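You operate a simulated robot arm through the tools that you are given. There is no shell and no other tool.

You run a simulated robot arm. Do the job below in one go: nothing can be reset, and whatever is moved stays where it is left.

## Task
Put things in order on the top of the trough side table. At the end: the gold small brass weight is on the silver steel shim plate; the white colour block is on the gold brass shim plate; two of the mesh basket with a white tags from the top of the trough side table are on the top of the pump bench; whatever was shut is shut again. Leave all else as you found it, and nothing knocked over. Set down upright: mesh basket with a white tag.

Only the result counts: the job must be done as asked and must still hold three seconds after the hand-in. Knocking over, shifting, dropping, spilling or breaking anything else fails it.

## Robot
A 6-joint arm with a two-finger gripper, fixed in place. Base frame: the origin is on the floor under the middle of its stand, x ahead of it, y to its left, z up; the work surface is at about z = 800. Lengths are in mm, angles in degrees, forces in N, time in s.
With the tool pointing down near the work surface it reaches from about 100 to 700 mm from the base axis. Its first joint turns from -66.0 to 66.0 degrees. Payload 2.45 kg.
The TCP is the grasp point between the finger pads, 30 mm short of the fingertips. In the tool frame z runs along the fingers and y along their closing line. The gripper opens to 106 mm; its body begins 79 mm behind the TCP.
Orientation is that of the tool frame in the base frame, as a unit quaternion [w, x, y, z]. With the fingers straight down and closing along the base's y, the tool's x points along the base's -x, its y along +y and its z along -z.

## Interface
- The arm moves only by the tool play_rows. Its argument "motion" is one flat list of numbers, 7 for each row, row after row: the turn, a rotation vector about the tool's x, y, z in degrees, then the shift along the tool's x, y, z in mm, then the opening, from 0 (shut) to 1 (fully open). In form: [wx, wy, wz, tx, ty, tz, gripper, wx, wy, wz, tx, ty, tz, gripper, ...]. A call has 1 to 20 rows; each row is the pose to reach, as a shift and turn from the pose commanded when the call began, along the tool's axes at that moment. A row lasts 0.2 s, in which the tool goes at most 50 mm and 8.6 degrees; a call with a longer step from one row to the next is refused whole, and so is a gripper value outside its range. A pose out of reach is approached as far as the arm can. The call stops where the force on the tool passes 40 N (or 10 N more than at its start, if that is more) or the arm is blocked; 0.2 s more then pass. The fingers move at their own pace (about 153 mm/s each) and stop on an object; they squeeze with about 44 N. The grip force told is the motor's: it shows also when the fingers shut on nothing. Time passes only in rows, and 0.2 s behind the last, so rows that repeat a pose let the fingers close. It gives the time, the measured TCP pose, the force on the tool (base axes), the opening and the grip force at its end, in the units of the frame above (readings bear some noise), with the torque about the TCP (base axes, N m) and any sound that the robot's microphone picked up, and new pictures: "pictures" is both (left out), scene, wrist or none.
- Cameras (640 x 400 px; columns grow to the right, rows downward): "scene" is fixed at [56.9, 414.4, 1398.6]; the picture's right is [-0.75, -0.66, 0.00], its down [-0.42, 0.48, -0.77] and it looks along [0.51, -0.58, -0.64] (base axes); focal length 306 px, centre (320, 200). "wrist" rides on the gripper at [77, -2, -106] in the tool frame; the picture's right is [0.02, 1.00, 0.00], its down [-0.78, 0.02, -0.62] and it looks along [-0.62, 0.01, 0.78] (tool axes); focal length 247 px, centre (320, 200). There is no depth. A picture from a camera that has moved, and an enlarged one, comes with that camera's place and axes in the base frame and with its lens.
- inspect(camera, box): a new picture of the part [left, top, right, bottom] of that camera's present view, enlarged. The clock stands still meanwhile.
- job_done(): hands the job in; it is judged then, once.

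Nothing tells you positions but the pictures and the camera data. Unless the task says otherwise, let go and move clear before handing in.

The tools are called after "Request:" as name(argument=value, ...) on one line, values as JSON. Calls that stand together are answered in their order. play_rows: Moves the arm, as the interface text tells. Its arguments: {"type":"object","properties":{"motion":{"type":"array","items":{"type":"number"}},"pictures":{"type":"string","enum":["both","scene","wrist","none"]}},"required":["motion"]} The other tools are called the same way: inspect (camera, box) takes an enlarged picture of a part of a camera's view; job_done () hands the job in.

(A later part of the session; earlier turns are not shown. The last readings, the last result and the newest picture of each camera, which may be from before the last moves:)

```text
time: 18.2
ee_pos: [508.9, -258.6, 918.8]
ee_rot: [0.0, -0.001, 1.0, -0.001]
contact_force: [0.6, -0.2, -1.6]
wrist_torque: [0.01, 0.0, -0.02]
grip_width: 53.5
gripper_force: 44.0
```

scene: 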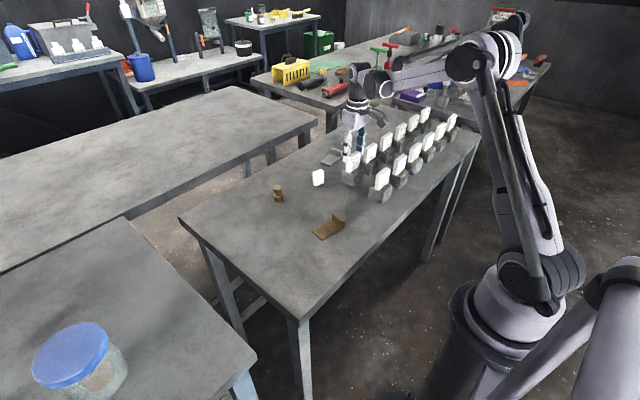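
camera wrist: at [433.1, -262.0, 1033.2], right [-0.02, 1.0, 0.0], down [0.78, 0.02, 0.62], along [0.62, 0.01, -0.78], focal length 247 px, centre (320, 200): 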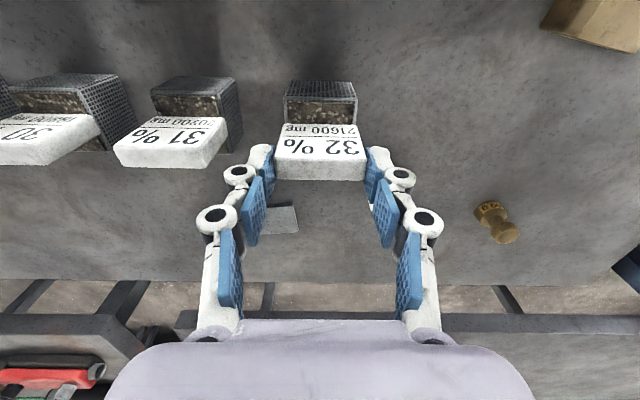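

Request:
play_rows(motion=[0, 0, 0, 0, 0, 2, 0, 0, 0, 0, 0, 0, 3, 0, 0, 0, 0, 0, 0, 3, 0, 0, 0, 0, 0, 0, 3, 0], pictures="both")

Request:
inspect(camera="scene", box=[310, 110, 410, 210])

Request:
inspect(camera="wrist", box=[220, 60, 420, 200])

```text
time: 19.2
ee_pos: [510.9, -258.7, 915.1]
ee_rot: [0.001, 0.0, 1.0, 0.0]
contact_force: [0.5, -1.1, -2.8]
wrist_torque: [-0.01, -0.01, -0.01]
grip_width: 53.3
gripper_force: 44.0
camera wrist: at [433.5, -259.8, 1020.5], right [-0.02, 1.0, 0.0], down [0.78, 0.02, 0.62], along [0.62, 0.01, -0.78], focal length 247 px, centre (320, 200)
```

scene: 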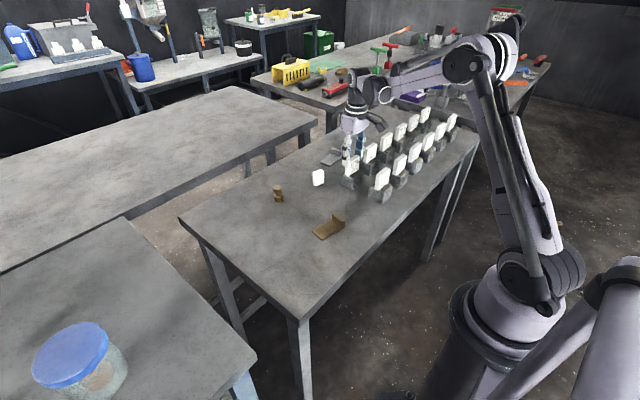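
wrist: 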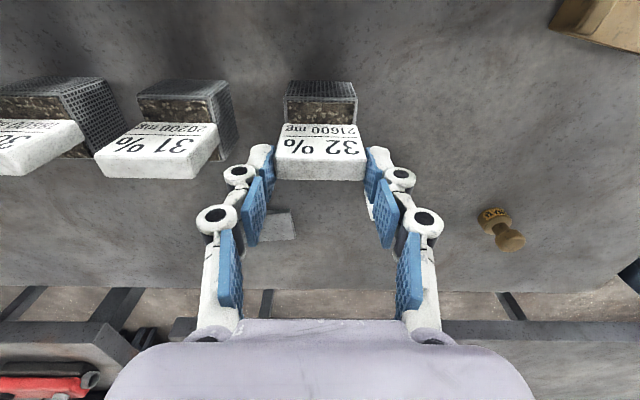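

```text
4.00 times, centred on (360, 160) of scene
camera zoom: at [56.9, 414.4, 1398.6], right [-0.75, -0.66, 0.0], down [-0.42, 0.48, -0.77], along [0.51, -0.58, -0.64], focal length 1223 px, centre (160, 360)
```

zoom: 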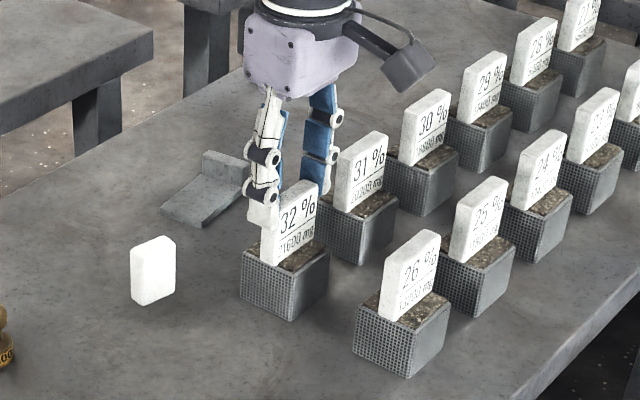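

```text
2.86 times, centred on (320, 130) of wrist
camera zoom: at [433.5, -259.8, 1020.5], right [-0.02, 1.0, 0.0], down [0.78, 0.02, 0.62], along [0.62, 0.01, -0.78], focal length 706 px, centre (320, 400)
```

zoom: 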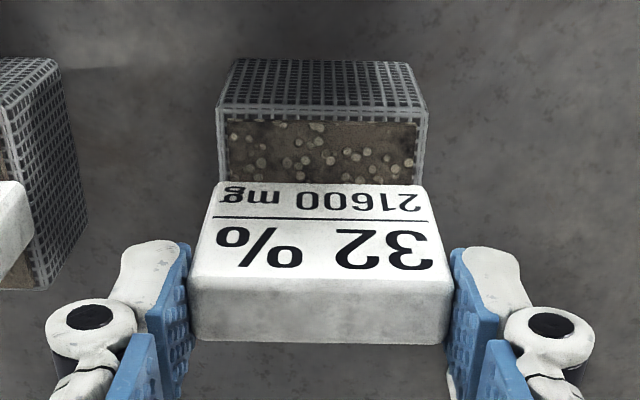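

Still hanging steadily. I'll continue lowering in small steps until it touches the table.

Request:
play_rows(motion=[0, 0, 0, 0, 0, 2, 0, 0, 0, 0, 0, 0, 4, 0, 0, 0, 0, 0, 0, 4, 0, 0, 0, 0, 0, 0, 4, 0], pictures="none")

```text
time: 20.2
ee_pos: [509.0, -258.1, 911.5]
ee_rot: [0.002, -0.001, 1.0, 0.0]
contact_force: [4.1, 2.9, 36.0]
wrist_torque: [0.11, -0.15, 0.08]
grip_width: 53.3
gripper_force: 44.4
```

Contact at TCP z≈912, with no slip even under 36 N at the fingertips. I'll relieve the pressure, open, and regrip with the tag inside the distal pads.

Request:
play_rows(motion=[0, 0, 0, 0, 0, -1, 0, 0, 0, 0, 0, 0, -1, 0], pictures="none")

```text
time: 20.8
ee_pos: [508.8, -259.2, 910.7]
ee_rot: [0.001, -0.001, 1.0, 0.0]
contact_force: [1.5, 2.5, 4.3]
wrist_torque: [0.24, -0.36, 0.07]
grip_width: 53.4
gripper_force: 44.1
```

Request:
play_rows(motion=[0, 0, 0, 0, 0, 0, 0.55, 0, 0, 0, 0, 0, 0, 0.62, 0, 0, 0, 0, 0, 0, 0.68, 0, 0, 0, 0, 0, 0, 0.68], pictures="both")

Request:
inspect(camera="wrist", box=[220, 60, 420, 200])

Request:
inspect(camera="scene", box=[310, 110, 410, 210])

```text
time: 21.8
ee_pos: [509.3, -259.2, 912.7]
ee_rot: [0.001, -0.001, 1.0, 0.001]
contact_force: [0.4, 0.2, 0.7]
wrist_torque: [-0.02, 0.02, 0.02]
grip_width: 72.1
gripper_force: 0.1
camera wrist: at [432.5, -260.4, 1018.4], right [-0.02, 1.0, 0.0], down [0.78, 0.02, 0.62], along [0.62, 0.01, -0.78], focal length 247 px, centre (320, 200)
```

scene: 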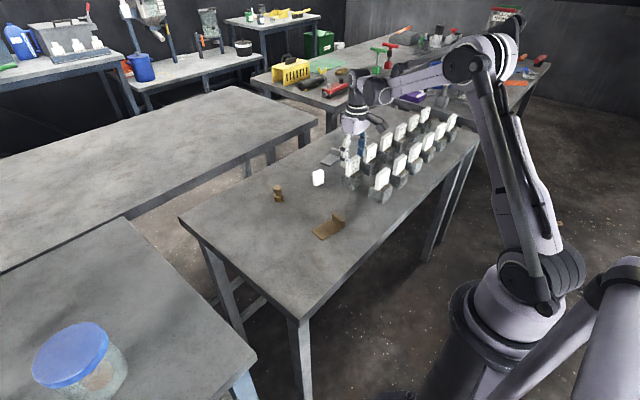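
wrist: 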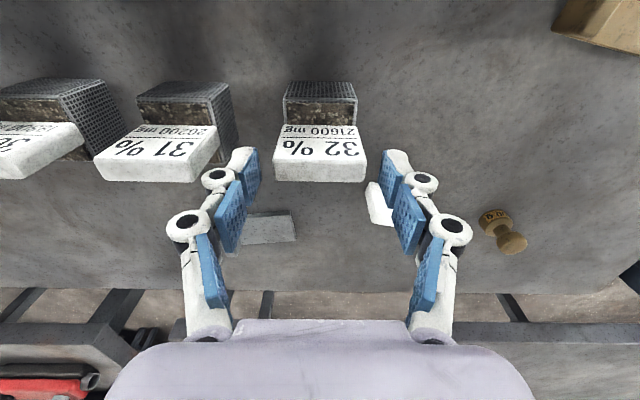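

```text
2.86 times, centred on (320, 130) of wrist
camera zoom: at [432.5, -260.4, 1018.4], right [-0.02, 1.0, 0.0], down [0.78, 0.02, 0.62], along [0.62, 0.01, -0.78], focal length 706 px, centre (320, 400)
```

zoom: 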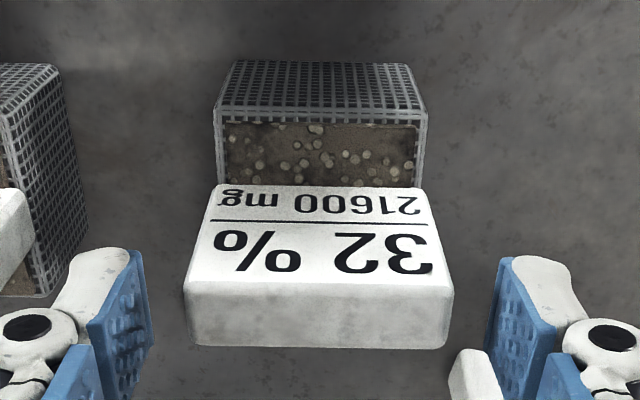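

```text
4.00 times, centred on (360, 160) of scene
camera zoom: at [56.9, 414.4, 1398.6], right [-0.75, -0.66, 0.0], down [-0.42, 0.48, -0.77], along [0.51, -0.58, -0.64], focal length 1223 px, centre (160, 360)
```

zoom: 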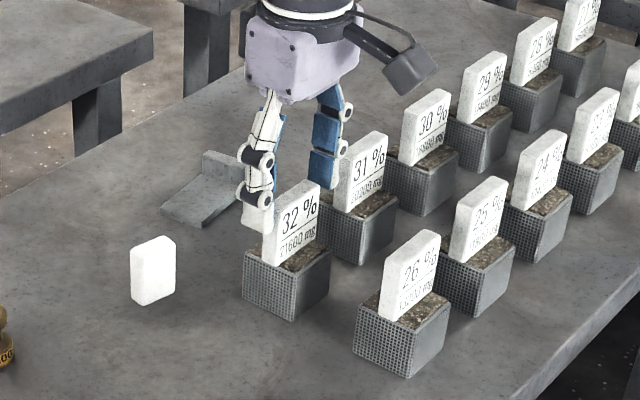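

Basket 32 stands upright on the table. I'll lower 22 mm and regrip.

Request:
play_rows(motion=[0, 0, 0, 0, 0, 12, 0.68, 0, 0, 0, 0, 0, 22, 0.68, 0, 0, 0, 0, 0, 22, 0.5, 0, 0, 0, 0, 0, 22, 0.2, 0, 0, 0, 0, 0, 22, 0, 0, 0, 0, 0, 0, 22, 0], pictures="wrist")

Request:
inspect(camera="wrist", box=[220, 80, 420, 220])

```text
time: 23.2
ee_pos: [510.7, -258.3, 889.8]
ee_rot: [0.002, -0.001, 1.0, 0.0]
contact_force: [0.8, -2.6, 6.7]
wrist_torque: [-0.15, 0.04, 0.0]
grip_width: 53.3
gripper_force: 43.6
camera wrist: at [434.1, -259.3, 996.3], right [-0.02, 1.0, 0.0], down [0.78, 0.02, 0.62], along [0.62, 0.01, -0.78], focal length 247 px, centre (320, 200)
```

wrist: 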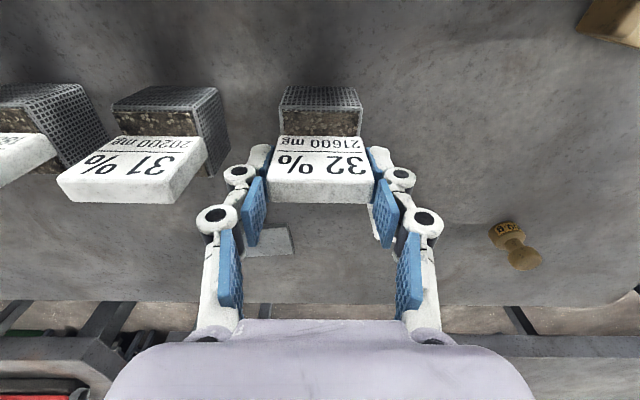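

```text
2.86 times, centred on (320, 150) of wrist
camera zoom: at [434.1, -259.3, 996.3], right [-0.02, 1.0, 0.0], down [0.78, 0.02, 0.62], along [0.62, 0.01, -0.78], focal length 706 px, centre (320, 343)
```

zoom: 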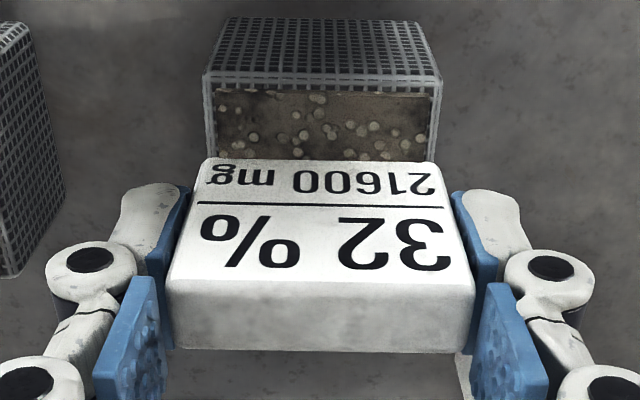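

Request:
play_rows(motion=[0, 0, 0, 0, 0, -4, 0, 0, 0, 0, 0, 0, -9, 0, 0, 0, 0, 0, 0, -15, 0, 0, 0, 0, 0, 0, -20, 0, 0, 0, 0, 0, 0, -20, 0], pictures="wrist")

Request:
inspect(camera="wrist", box=[220, 80, 420, 220])

```text
time: 24.4
ee_pos: [510.6, -256.1, 910.1]
ee_rot: [0.001, -0.001, 1.0, 0.0]
contact_force: [0.4, -0.3, -1.8]
wrist_torque: [0.0, 0.0, 0.0]
grip_width: 53.3
gripper_force: 44.3
camera wrist: at [433.8, -258.8, 1016.5], right [-0.02, 1.0, 0.0], down [0.78, 0.02, 0.62], along [0.62, 0.01, -0.78], focal length 247 px, centre (320, 200)
```

wrist: 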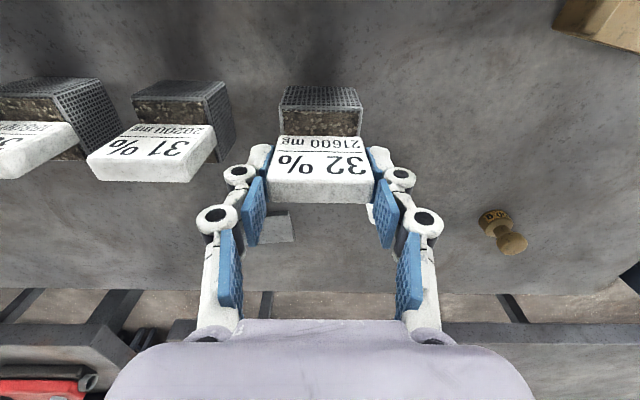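

```text
2.86 times, centred on (320, 150) of wrist
camera zoom: at [433.8, -258.8, 1016.5], right [-0.02, 1.0, 0.0], down [0.78, 0.02, 0.62], along [0.62, 0.01, -0.78], focal length 706 px, centre (320, 343)
```

zoom: 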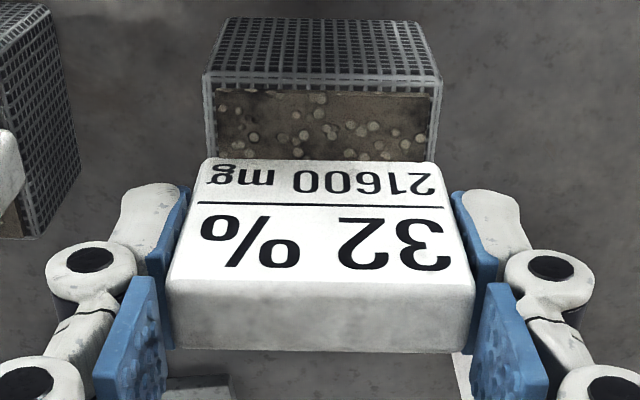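

The grip holds without slipping now. I'll lift higher and carry basket 32 over to the bench, to about (470, 350).

Request:
play_rows(motion=[0, 0, 0, 0, 0, -12, 0, 0, 0, 0, 0, 0, -32, 0, 0, 0, 0, 0, 0, -60, 0, 0, 0, 0, 0, 0, -90, 0, 0, 0, 0, 0, 0, -120, 0, 0, 0, 0, 0, 0, -140, 0, 0, 0, 0, 0, 0, -150, 0, 0, 0, 0, 0, 0, -150, 0], pictures="wrist")

```text
time: 26.2
ee_pos: [509.5, -259.4, 1060.1]
ee_rot: [0.0, -0.002, 1.0, 0.0]
contact_force: [0.4, 0.0, -1.6]
wrist_torque: [-0.03, -0.06, 0.01]
grip_width: 53.0
gripper_force: 44.1
camera wrist: at [432.7, -260.1, 1167.1], right [-0.02, 1.0, 0.0], down [0.78, 0.02, 0.62], along [0.62, 0.01, -0.78], focal length 247 px, centre (320, 200)
```

wrist: 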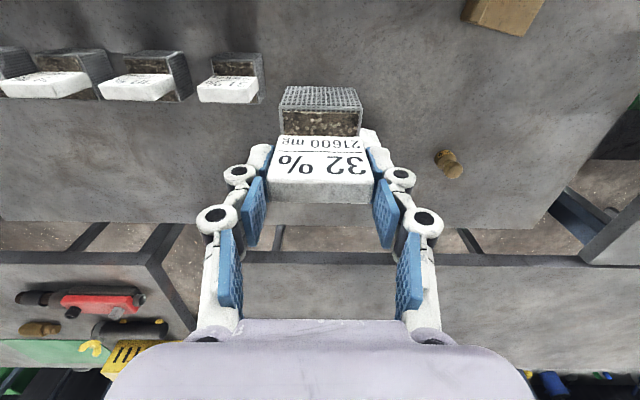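

Request:
play_rows(motion=[0, 0, 0, 1, 12, 0, 0, 0, 0, 0, 2, 37, 0, 0, 0, 0, 0, 5, 75, 0, 0, 0, 0, 0, 8, 118, 0, 0, 0, 0, 0, 11, 163, 0, 0, 0, 0, 0, 14, 208, 0, 0, 0, 0, 0, 17, 253, 0, 0, 0, 0, 0, 20, 298, 0, 0, 0, 0, 0, 23, 343, 0, 0, 0, 0, 0, 25, 388, 0, 0, 0, 0, 0, 28, 433, 0, 0, 0, 0, 0, 31, 478, 0, 0, 0, 0, 0, 34, 520, 0, 0, 0, 0, 0, 37, 557, 0, 0, 0, 0, 0, 38, 585, 0, 0, 0, 0, 0, 40, 603, 0, 0, 0, 0, 0, 40, 609, 0, 0, 0, 0, 0, 40, 609, 0, 0], pictures="both")

Request:
inspect(camera="wrist", box=[200, 40, 560, 240])

Request:
inspect(camera="scene", box=[0, 120, 320, 400])

```text
time: 30.0
ee_pos: [467.2, 348.4, 1061.7]
ee_rot: [0.002, -0.001, 1.0, -0.001]
contact_force: [0.3, 0.3, -2.3]
wrist_torque: [0.03, -0.02, -0.02]
grip_width: 52.9
gripper_force: 43.5
camera wrist: at [390.5, 346.9, 1168.2], right [-0.02, 1.0, 0.0], down [0.78, 0.02, 0.62], along [0.62, 0.01, -0.78], focal length 247 px, centre (320, 200)
```

scene: 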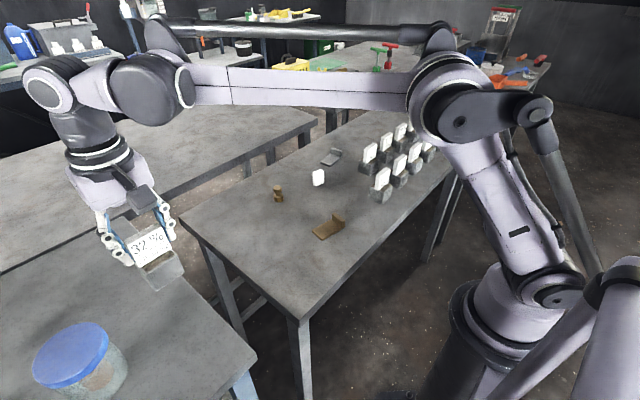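
wrist: 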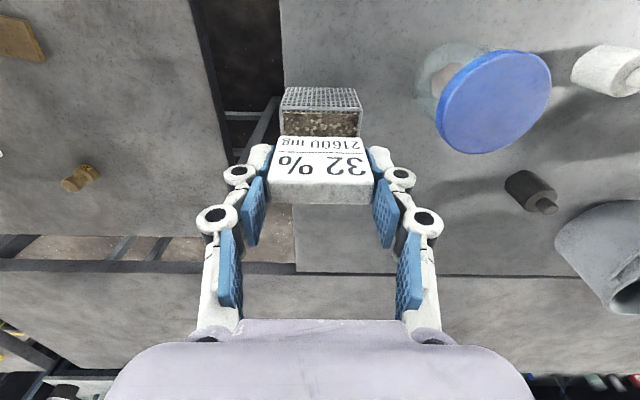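

```text
1.78 times, centred on (380, 140) of wrist
camera zoom: at [390.5, 346.9, 1168.2], right [-0.02, 1.0, 0.0], down [0.78, 0.02, 0.62], along [0.62, 0.01, -0.78], focal length 439 px, centre (213, 307)
```

zoom: 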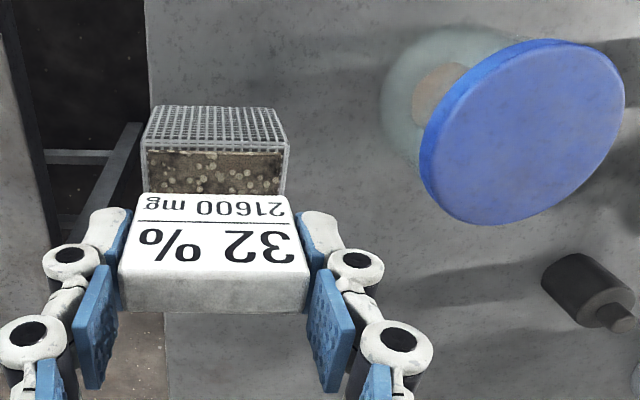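

```text
1.43 times, centred on (160, 260) of scene
camera zoom: at [56.9, 414.5, 1398.6], right [-0.75, -0.66, 0.0], down [-0.42, 0.48, -0.77], along [0.51, -0.58, -0.64], focal length 437 px, centre (549, 114)
```

zoom: 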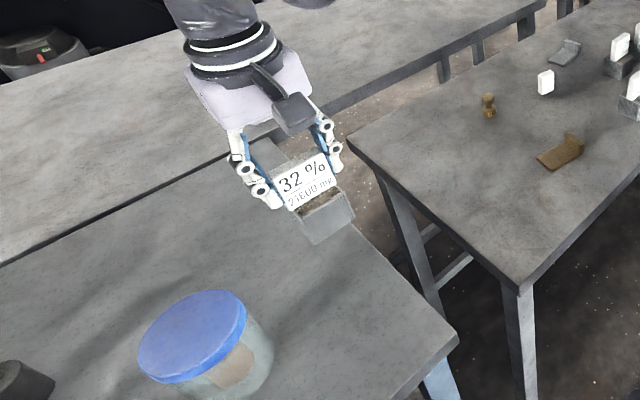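

The jar is clear at about (452, 497) and the bench edge is near y≈298. I'll lower the basket, quickly at first and then in small steps until contact.

Request:
play_rows(motion=[0, 0, 0, 0, 0, 12, 0, 0, 0, 0, 0, 0, 35, 0, 0, 0, 0, 0, 0, 65, 0, 0, 0, 0, 0, 0, 95, 0, 0, 0, 0, 0, 0, 120, 0, 0, 0, 0, 0, 0, 132, 0, 0, 0, 0, 0, 0, 136, 0, 0, 0, 0, 0, 0, 136, 0], pictures="both")

Request:
inspect(camera="scene", box=[60, 150, 260, 300])

```text
time: 31.8
ee_pos: [466.4, 349.8, 925.2]
ee_rot: [0.001, -0.001, 1.0, -0.001]
contact_force: [-4.6, -6.1, 36.4]
wrist_torque: [-0.27, 0.25, 0.03]
grip_width: 53.2
gripper_force: 43.8
camera wrist: at [390.0, 347.9, 1031.1], right [-0.02, 1.0, 0.0], down [0.78, 0.02, 0.62], along [0.62, 0.01, -0.78], focal length 247 px, centre (320, 200)
```

scene: 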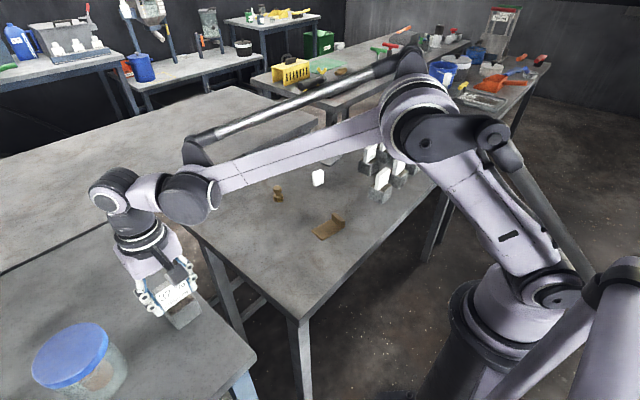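
wrist: 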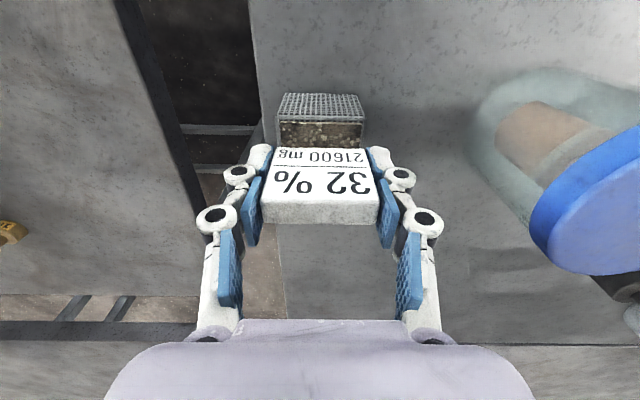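

```text
2.67 times, centred on (160, 225) of scene
camera zoom: at [56.2, 413.9, 1398.8], right [-0.75, -0.66, 0.0], down [-0.42, 0.48, -0.77], along [0.51, -0.58, -0.64], focal length 815 px, centre (747, 133)
```

zoom: 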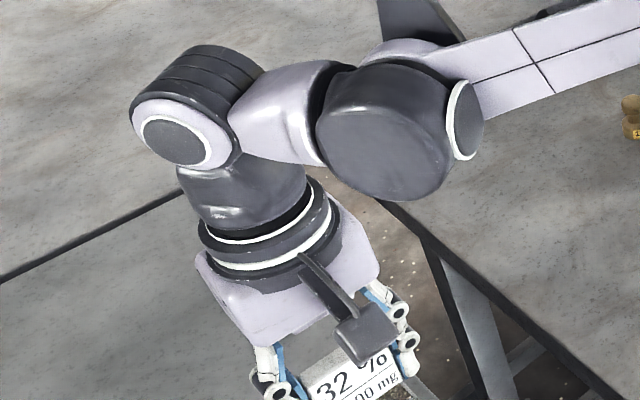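

The bench is higher than expected (about 845), and the basket is now firmly resting on it. I'll relieve the pressure, open and check.

Request:
play_rows(motion=[0, 0, 0, 0, 0, -1, 0, 0, 0, 0, 0, 0, -1.5, 0, 0, 0, 0, 0, 0, -1.5, 0], pictures="wrist")

Request:
inspect(camera="wrist", box=[220, 60, 420, 240])

```text
time: 32.6
ee_pos: [468.0, 351.1, 925.0]
ee_rot: [0.002, -0.001, 1.0, 0.001]
contact_force: [-1.5, -1.0, 2.2]
wrist_torque: [-0.2, 0.17, -0.01]
grip_width: 53.3
gripper_force: 44.3
camera wrist: at [391.2, 349.2, 1031.0], right [-0.02, 1.0, 0.0], down [0.78, 0.02, 0.62], along [0.62, 0.02, -0.78], focal length 247 px, centre (320, 200)
```

wrist: 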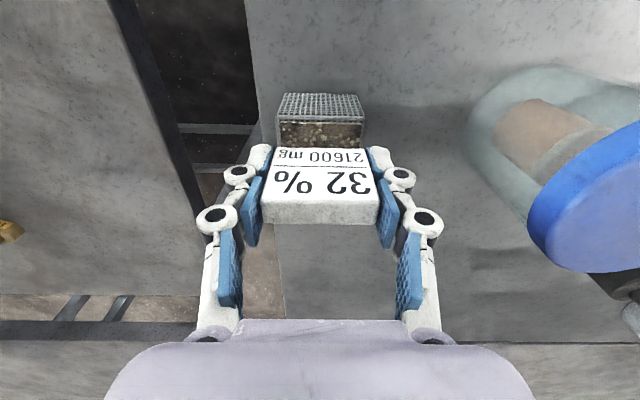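

```text
2.22 times, centred on (320, 150) of wrist
camera zoom: at [391.2, 349.2, 1031.0], right [-0.02, 1.0, 0.0], down [0.78, 0.02, 0.62], along [0.62, 0.02, -0.78], focal length 549 px, centre (320, 311)
```

zoom: 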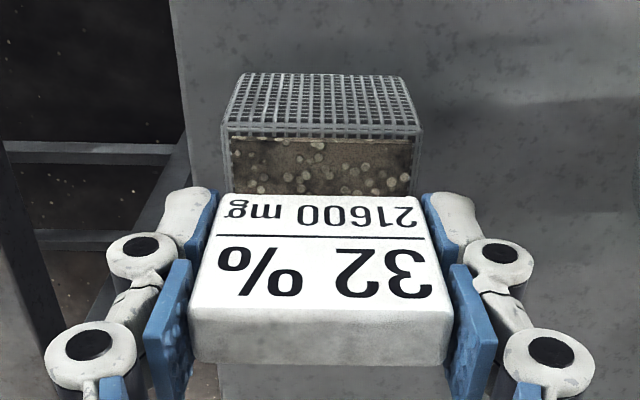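

Request:
play_rows(motion=[0, 0, 0, 0, 0, 0, 0.53, 0, 0, 0, 0, 0, 0, 0.58, 0, 0, 0, 0, 0, 0, 0.66, 0, 0, 0, 0, 0, 0, 0.7, 0, 0, 0, 0, 0, 0, 0.7], pictures="wrist")

Request:
inspect(camera="wrist", box=[220, 60, 420, 240])

```text
time: 33.8
ee_pos: [467.5, 349.4, 926.0]
ee_rot: [0.0, -0.001, 1.0, 0.0]
contact_force: [0.2, 0.7, -1.6]
wrist_torque: [-0.01, -0.02, 0.01]
grip_width: 74.1
gripper_force: 0.1
camera wrist: at [391.0, 348.8, 1031.9], right [-0.02, 1.0, 0.0], down [0.78, 0.02, 0.62], along [0.62, 0.01, -0.78], focal length 247 px, centre (320, 200)
```

wrist: 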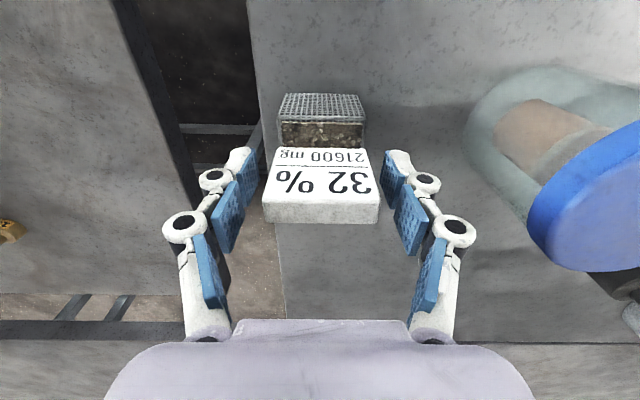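

```text
2.22 times, centred on (320, 150) of wrist
camera zoom: at [391.0, 348.8, 1031.9], right [-0.02, 1.0, 0.0], down [0.78, 0.02, 0.62], along [0.62, 0.01, -0.78], focal length 549 px, centre (320, 311)
```

zoom: 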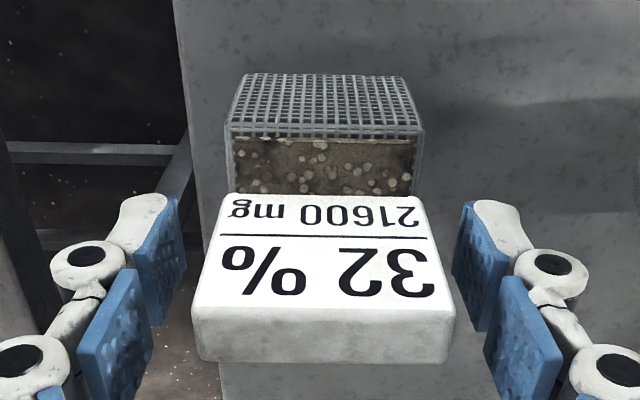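

Basket 32 stands upright on the bench. I'll retreat upward and return to hover above basket 31.

Request:
play_rows(motion=[0, 0, 0, 0, 0, -30, 0.7, 0, 0, 0, 0, 0, -75, 0.7, 0, 0, 0, 0, 0, -120, 0.7, 0, 0, 0, 0, 0, -145, 0.7, 0, 0, 0, -2, -35, -145, 0.7, 0, 0, 0, -5, -83, -145, 0.7, 0, 0, 0, -8, -131, -145, 0.7, 0, 0, 0, -11, -179, -145, 0.7, 0, 0, 0, -14, -227, -145, 0.7, 0, 0, 0, -17, -275, -145, 0.7, 0, 0, 0, -20, -323, -145, 0.7, 0, 0, 0, -23, -371, -145, 0.7, 0, 0, 0, -26, -419, -140, 0.7, 0, 0, 0, -29, -467, -135, 0.7, 0, 0, 0, -32, -515, -130, 0.7, 0, 0, 0, -35, -563, -125, 0.7, 0, 0, 0, -38, -611, -120, 0.7, 0, 0, 0, -41, -658, -110, 0.7, 0, 0, 0, -42, -695, -100, 0.7, 0, 0, 0, -42, -710, -90, 0.7], pictures="both")

Request:
inspect(camera="wrist", box=[220, 20, 420, 160])

Request:
inspect(camera="scene", box=[60, 150, 300, 370])

```text
time: 38.0
ee_pos: [509.6, -361.5, 1010.7]
ee_rot: [0.002, -0.001, 1.0, 0.0]
contact_force: [-0.3, 0.0, 0.7]
wrist_torque: [0.04, 0.0, -0.01]
grip_width: 74.4
gripper_force: 0.0
camera wrist: at [433.1, -363.0, 1116.8], right [-0.02, 1.0, 0.0], down [0.78, 0.02, 0.62], along [0.62, 0.01, -0.78], focal length 247 px, centre (320, 200)
```

scene: 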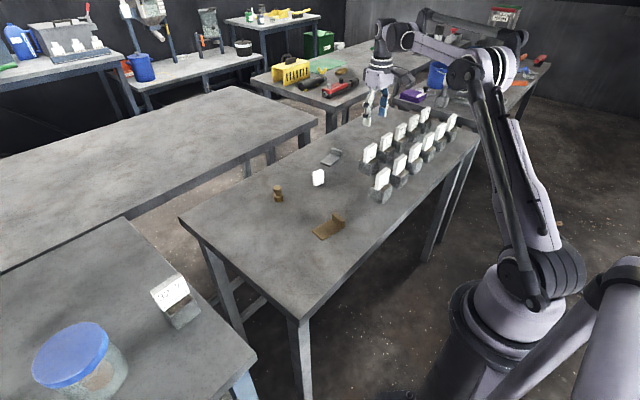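
wrist: 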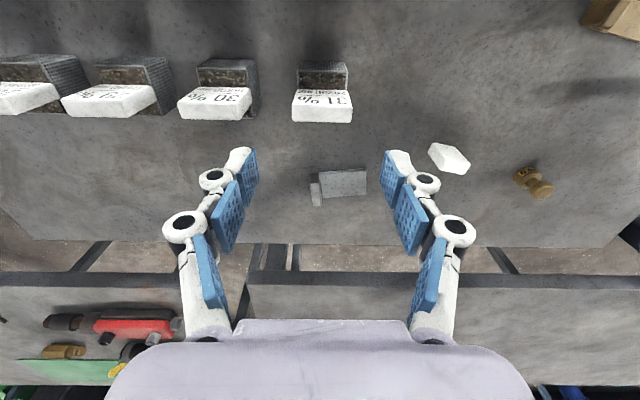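

```text
2.86 times, centred on (320, 90) of wrist
camera zoom: at [433.1, -363.0, 1116.8], right [-0.02, 1.0, 0.0], down [0.78, 0.02, 0.62], along [0.62, 0.01, -0.78], focal length 706 px, centre (320, 514)
```

zoom: 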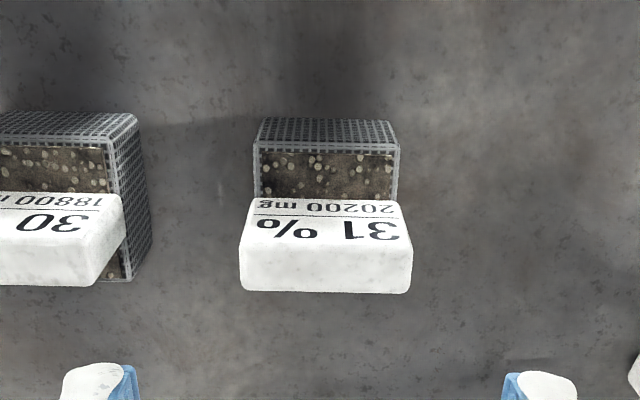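

```text
1.82 times, centred on (180, 260) of scene
camera zoom: at [56.9, 414.4, 1398.6], right [-0.75, -0.66, 0.0], down [-0.42, 0.48, -0.77], along [0.51, -0.58, -0.64], focal length 556 px, centre (574, 91)
```

zoom: 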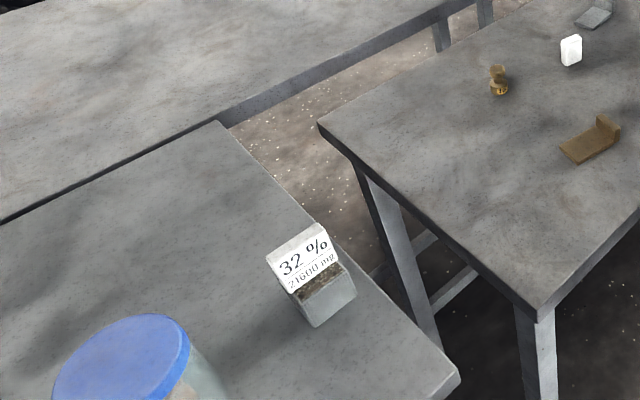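

Request:
inspect(camera="wrist", box=[170, 40, 290, 130])

```text
4.44 times, centred on (230, 85) of wrist
camera zoom: at [433.1, -363.0, 1116.8], right [-0.02, 1.0, 0.0], down [0.78, 0.02, 0.62], along [0.62, 0.01, -0.78], focal length 1098 px, centre (720, 711)
```

zoom: 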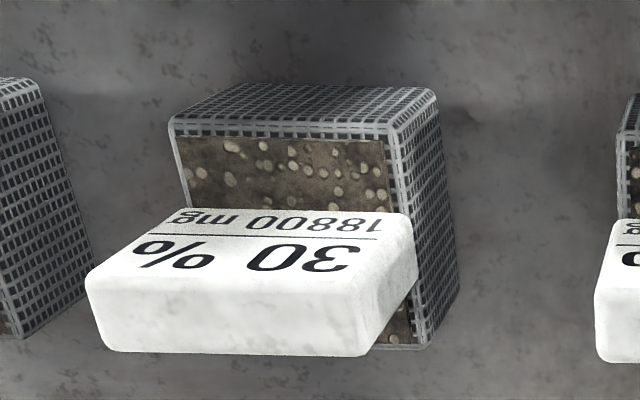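

Basket 31 is centred, with 13 mm to spare beside tag 30. I'll descend most of the way first.

Request:
play_rows(motion=[0, 0, 0, 0, 0, 0, 0.67, 0, 0, 0, 0, 0, 30, 0.67, 0, 0, 0, 0, 0, 70, 0.67, 0, 0, 0, 0, 0, 100, 0.67, 0, 0, 0, 0, 0, 112, 0.67, 0, 0, 0, 0, 0, 112, 0.67], pictures="wrist")

Request:
inspect(camera="wrist", box=[180, 70, 440, 230])

```text
time: 39.4
ee_pos: [509.7, -360.7, 900.8]
ee_rot: [0.001, -0.001, 1.0, 0.0]
contact_force: [-0.3, -1.1, 0.8]
wrist_torque: [-0.03, 0.03, 0.0]
grip_width: 71.1
gripper_force: 0.0
camera wrist: at [432.4, -361.8, 1007.2], right [-0.02, 1.0, 0.0], down [0.78, 0.02, 0.62], along [0.62, 0.01, -0.78], focal length 247 px, centre (320, 200)
```

wrist: 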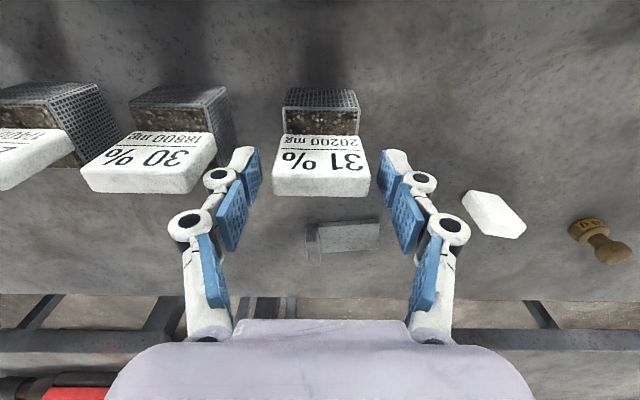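

```text
2.46 times, centred on (310, 150) of wrist
camera zoom: at [432.4, -361.8, 1007.2], right [-0.02, 1.0, 0.0], down [0.78, 0.02, 0.62], along [0.62, 0.01, -0.78], focal length 608 px, centre (345, 323)
```

zoom: 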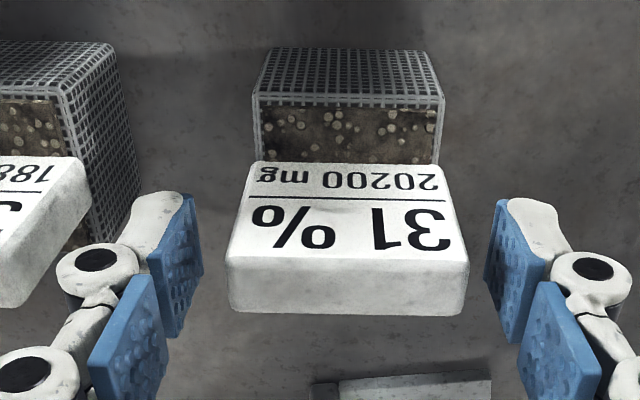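

Request:
play_rows(motion=[0, 0, 0, 0, 0, 6, 0.67, 0, 0, 0, 0, 0, 10, 0.67, 0, 0, 0, 0, 0, 10, 0.5, 0, 0, 0, 0, 0, 10, 0.2, 0, 0, 0, 0, 0, 10, 0, 0, 0, 0, 0, 0, 10, 0], pictures="none")

Request:
inspect(camera="wrist", box=[220, 80, 420, 220])

Request:
play_rows(motion=[0, 0, 0, 0, 0, -4, 0, 0, 0, 0, 0, 0, -9, 0, 0, 0, 0, 0, 0, -15, 0, 0, 0, 0, 0, 0, -20, 0, 0, 0, 0, 0, 0, -20, 0], pictures="none")

Request:
inspect(camera="wrist", box=[220, 80, 420, 220])

```text
time: 40.8
ee_pos: [509.5, -359.6, 893.6]
ee_rot: [0.001, -0.001, 1.0, 0.0]
contact_force: [0.3, 0.0, 2.6]
wrist_torque: [-0.11, 0.03, -0.05]
grip_width: 53.4
gripper_force: 44.4
```

```text
2.86 times, centred on (320, 150) of wrist
camera zoom: at [433.4, -361.1, 998.9], right [-0.02, 1.0, 0.0], down [0.78, 0.02, 0.62], along [0.62, 0.01, -0.78], focal length 706 px, centre (320, 343)
```

zoom: 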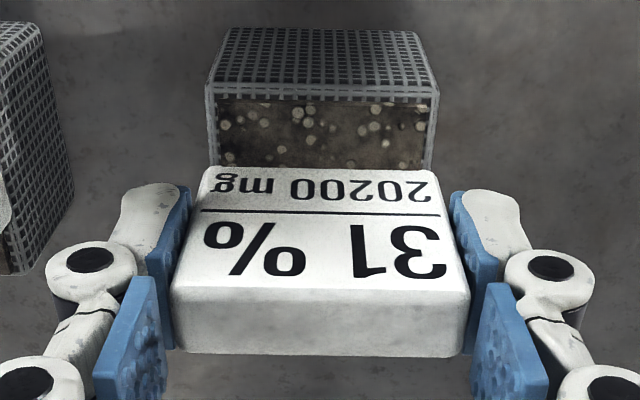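

```text
time: 42.0
ee_pos: [512.5, -360.2, 912.0]
ee_rot: [0.001, -0.002, 1.0, -0.001]
contact_force: [0.0, -0.7, -2.5]
wrist_torque: [0.03, 0.02, 0.0]
grip_width: 53.2
gripper_force: 44.0
```

```text
2.86 times, centred on (320, 150) of wrist
camera zoom: at [435.6, -362.3, 1019.2], right [-0.02, 1.0, 0.0], down [0.78, 0.02, 0.62], along [0.62, 0.01, -0.78], focal length 706 px, centre (320, 343)
```

zoom: 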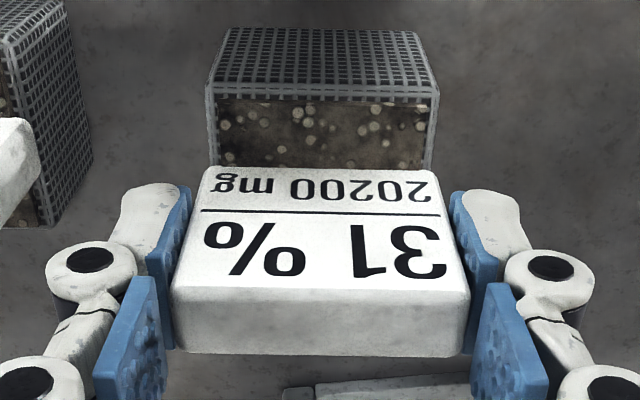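

No slip. I'll lift and carry basket 31 to about (360, 350) on the bench.

Request:
play_rows(motion=[0, 0, 0, 0, 0, -12, 0, 0, 0, 0, 0, 0, -35, 0, 0, 0, 0, 0, 0, -70, 0, 0, 0, 0, 0, 0, -110, 0, 0, 0, 0, 0, 0, -145, 0, 0, 0, 0, 3, 15, -165, 0, 0, 0, 0, 10, 45, -168, 0, 0, 0, 0, 18, 85, -168, 0, 0, 0, 0, 27, 128, -168, 0, 0, 0, 0, 36, 171, -168, 0, 0, 0, 0, 45, 214, -168, 0, 0, 0, 0, 54, 257, -168, 0, 0, 0, 0, 63, 300, -168, 0, 0, 0, 0, 72, 343, -168, 0, 0, 0, 0, 81, 386, -168, 0, 0, 0, 0, 90, 429, -168, 0, 0, 0, 0, 98, 465, -168, 0, 0, 0, 0, 104, 490, -168, 0, 0, 0, 0, 106, 500, -168, 0, 0, 0, 0, 106, 500, -168, 0], pictures="wrist")

Request:
play_rows(motion=[0, 0, 0, 3, 12, 0, 0, 0, 0, 0, 9, 42, 0, 0, 0, 0, 0, 18, 84, 0, 0, 0, 0, 0, 27, 126, 0, 0, 0, 0, 0, 36, 165, 0, 0, 0, 0, 0, 42, 193, 0, 0, 0, 0, 0, 45, 207, 0, 0, 0, 0, 0, 45, 210, 0, 0, 0, 0, 0, 45, 210, 0, 0], pictures="both")

Request:
inspect(camera="wrist", box=[200, 40, 480, 260])

```text
time: 46.2
ee_pos: [404.6, 139.7, 1080.6]
ee_rot: [0.001, 0.0, 1.0, 0.0]
contact_force: [-0.1, 0.5, -4.0]
wrist_torque: [0.0, 0.0, -0.02]
grip_width: 53.3
gripper_force: 43.6
camera wrist: at [328.5, 140.3, 1187.3], right [-0.02, 1.0, 0.0], down [0.78, 0.02, 0.62], along [0.62, 0.01, -0.78], focal length 247 px, centre (320, 200)
```

wrist: 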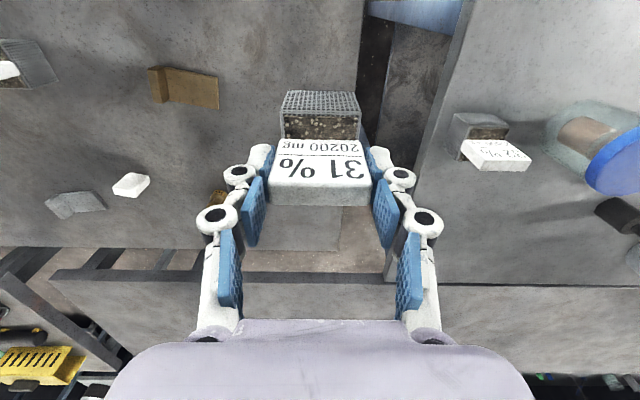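

```text
time: 48.2
ee_pos: [361.0, 352.7, 1081.0]
ee_rot: [0.001, -0.001, 1.0, -0.001]
contact_force: [-0.5, 0.6, -3.2]
wrist_torque: [-0.04, 0.0, 0.02]
grip_width: 53.2
gripper_force: 43.7
camera wrist: at [282.9, 350.5, 1187.3], right [-0.02, 1.0, 0.0], down [0.78, 0.02, 0.62], along [0.62, 0.01, -0.78], focal length 247 px, centre (320, 200)
```

scene: 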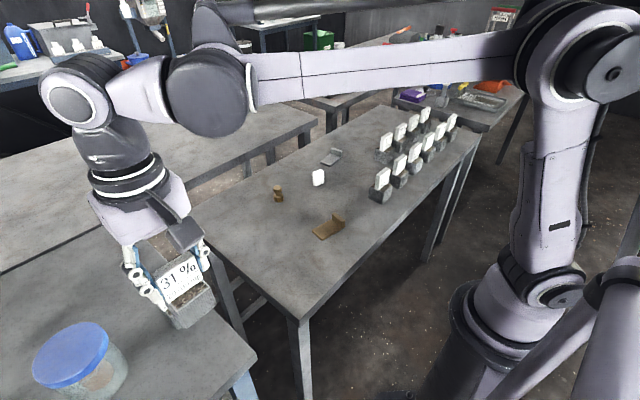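
wrist: 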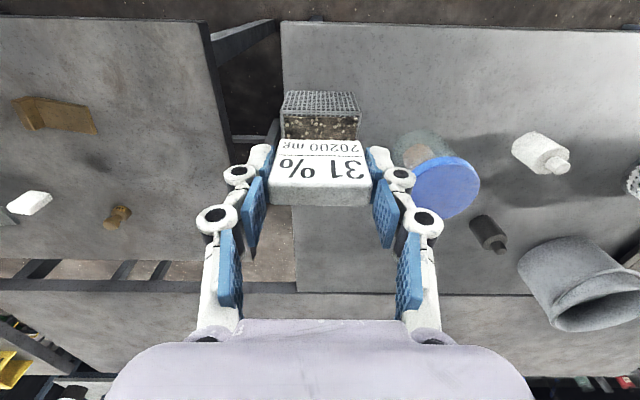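

```text
1.82 times, centred on (340, 150) of wrist
camera zoom: at [282.9, 350.5, 1187.3], right [-0.02, 1.0, 0.0], down [0.78, 0.02, 0.62], along [0.62, 0.01, -0.78], focal length 449 px, centre (284, 291)
```

zoom: 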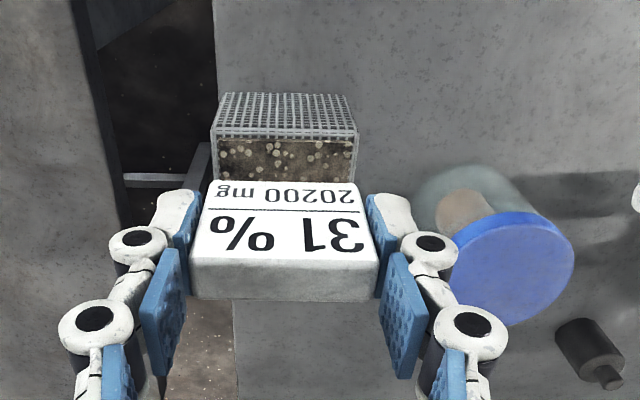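

The drop spot is clear. I'll lower to just above contact (expected at TCP≈938), then step down gently.

Request:
play_rows(motion=[0, 0, 0, 0, 0, 12, 0, 0, 0, 0, 0, 0, 35, 0, 0, 0, 0, 0, 0, 65, 0, 0, 0, 0, 0, 0, 95, 0, 0, 0, 0, 0, 0, 115, 0, 0, 0, 0, 0, 0, 123, 0, 0, 0, 0, 0, 0, 125, 0, 0, 0, 0, 0, 0, 125, 0], pictures="none")

Request:
play_rows(motion=[0, 0, 0, 0, 0, 3, 0, 0, 0, 0, 0, 0, 6, 0, 0, 0, 0, 0, 0, 6, 0], pictures="none")

```text
time: 50.0
ee_pos: [359.3, 350.6, 956.6]
ee_rot: [0.001, 0.0, 1.0, 0.0]
contact_force: [0.5, -0.8, -2.1]
wrist_torque: [0.02, 0.01, 0.01]
grip_width: 53.3
gripper_force: 44.0
```

```text
time: 50.8
ee_pos: [359.8, 350.6, 949.4]
ee_rot: [0.001, -0.001, 1.0, 0.0]
contact_force: [0.3, 0.2, -2.8]
wrist_torque: [0.01, 0.01, -0.03]
grip_width: 53.2
gripper_force: 44.3
```

Request:
play_rows(motion=[0, 0, 0, 0, 0, 2, 0, 0, 0, 0, 0, 0, 4, 0, 0, 0, 0, 0, 0, 4, 0], pictures="none")

Request:
play_rows(motion=[0, 0, 0, 0, 0, 1.5, 0, 0, 0, 0, 0, 0, 3, 0, 0, 0, 0, 0, 0, 3, 0], pictures="none")

```text
time: 51.6
ee_pos: [360.5, 350.0, 945.2]
ee_rot: [0.0, -0.001, 1.0, 0.0]
contact_force: [-0.6, 0.5, -2.9]
wrist_torque: [0.01, 0.0, 0.0]
grip_width: 53.3
gripper_force: 43.8
```

```text
time: 52.4
ee_pos: [360.2, 349.1, 942.8]
ee_rot: [0.001, -0.001, 1.0, 0.0]
contact_force: [0.5, 0.4, -2.3]
wrist_torque: [0.01, 0.04, -0.01]
grip_width: 53.0
gripper_force: 44.0
```

Request:
play_rows(motion=[0, 0, 0, 0, 0, 1, 0, 0, 0, 0, 0, 0, 2, 0, 0, 0, 0, 0, 0, 2, 0], pictures="none")

Request:
play_rows(motion=[0, 0, 0, 0, 0, 1, 0, 0, 0, 0, 0, 0, 2, 0, 0, 0, 0, 0, 0, 2, 0], pictures="wrist")

```text
time: 53.2
ee_pos: [360.8, 350.5, 941.2]
ee_rot: [0.002, 0.0, 1.0, 0.002]
contact_force: [2.7, 8.7, 36.8]
wrist_torque: [0.34, -0.14, 0.0]
grip_width: 53.6
gripper_force: 43.9
```

```text
time: 54.0
ee_pos: [360.8, 350.9, 939.4]
ee_rot: [0.002, -0.001, 1.0, 0.0]
contact_force: [3.1, 8.5, 36.5]
wrist_torque: [0.32, -0.2, -0.04]
grip_width: 53.4
gripper_force: 44.0
camera wrist: at [283.3, 349.1, 1045.7], right [-0.02, 1.0, 0.0], down [0.78, 0.02, 0.62], along [0.62, 0.01, -0.78], focal length 247 px, centre (320, 200)
```

wrist: 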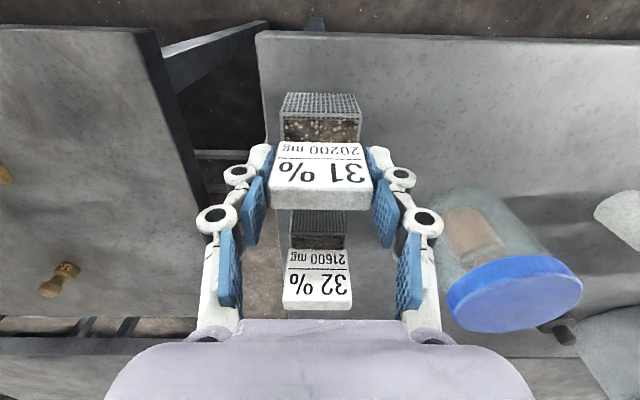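

Contact reached. I'll relieve the pressure and then open.

Request:
play_rows(motion=[0, 0, 0, 0, 0, -1, 0, 0, 0, 0, 0, 0, -1.5, 0, 0, 0, 0, 0, 0, -1.5, 0], pictures="none")

Request:
play_rows(motion=[0, 0, 0, 0, 0, 0, 0.53, 0, 0, 0, 0, 0, 0, 0.58, 0, 0, 0, 0, 0, 0, 0.66, 0, 0, 0, 0, 0, 0, 0.7, 0, 0, 0, 0, 0, 0, 0.7], pictures="wrist")

Request:
inspect(camera="wrist", box=[220, 60, 420, 240])

```text
time: 54.8
ee_pos: [359.9, 350.1, 939.4]
ee_rot: [0.001, -0.002, 1.0, -0.001]
contact_force: [0.3, -0.3, -2.6]
wrist_torque: [-0.02, 0.0, 0.0]
grip_width: 53.2
gripper_force: 43.7
```

```text
time: 56.0
ee_pos: [359.8, 350.3, 940.7]
ee_rot: [0.0, -0.001, 1.0, 0.0]
contact_force: [0.5, -0.4, -0.6]
wrist_torque: [0.02, 0.04, 0.04]
grip_width: 74.2
gripper_force: 0.0
camera wrist: at [283.0, 348.8, 1046.8], right [-0.02, 1.0, 0.0], down [0.78, 0.02, 0.62], along [0.62, 0.01, -0.78], focal length 247 px, centre (320, 200)
```

wrist: 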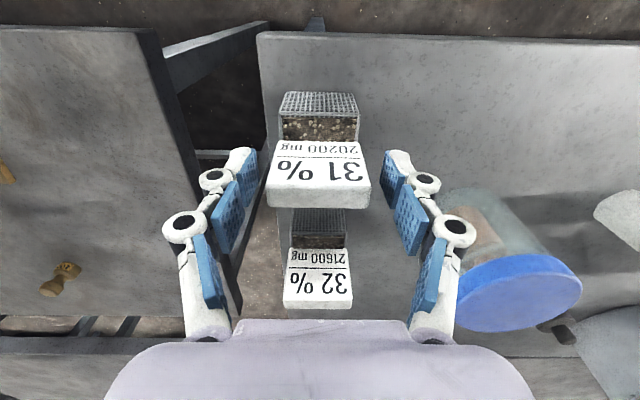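

```text
2.22 times, centred on (320, 150) of wrist
camera zoom: at [283.0, 348.8, 1046.8], right [-0.02, 1.0, 0.0], down [0.78, 0.02, 0.62], along [0.62, 0.01, -0.78], focal length 549 px, centre (320, 311)
```

zoom: 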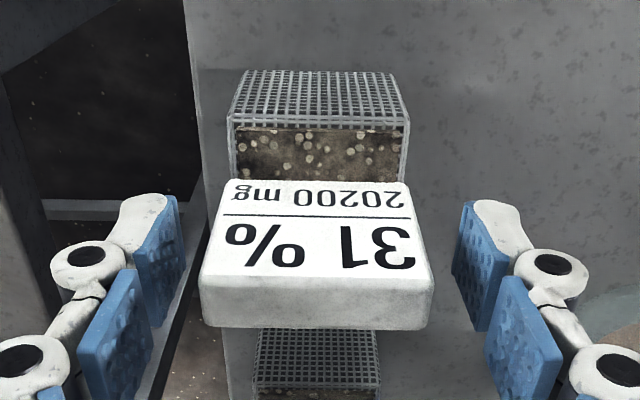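

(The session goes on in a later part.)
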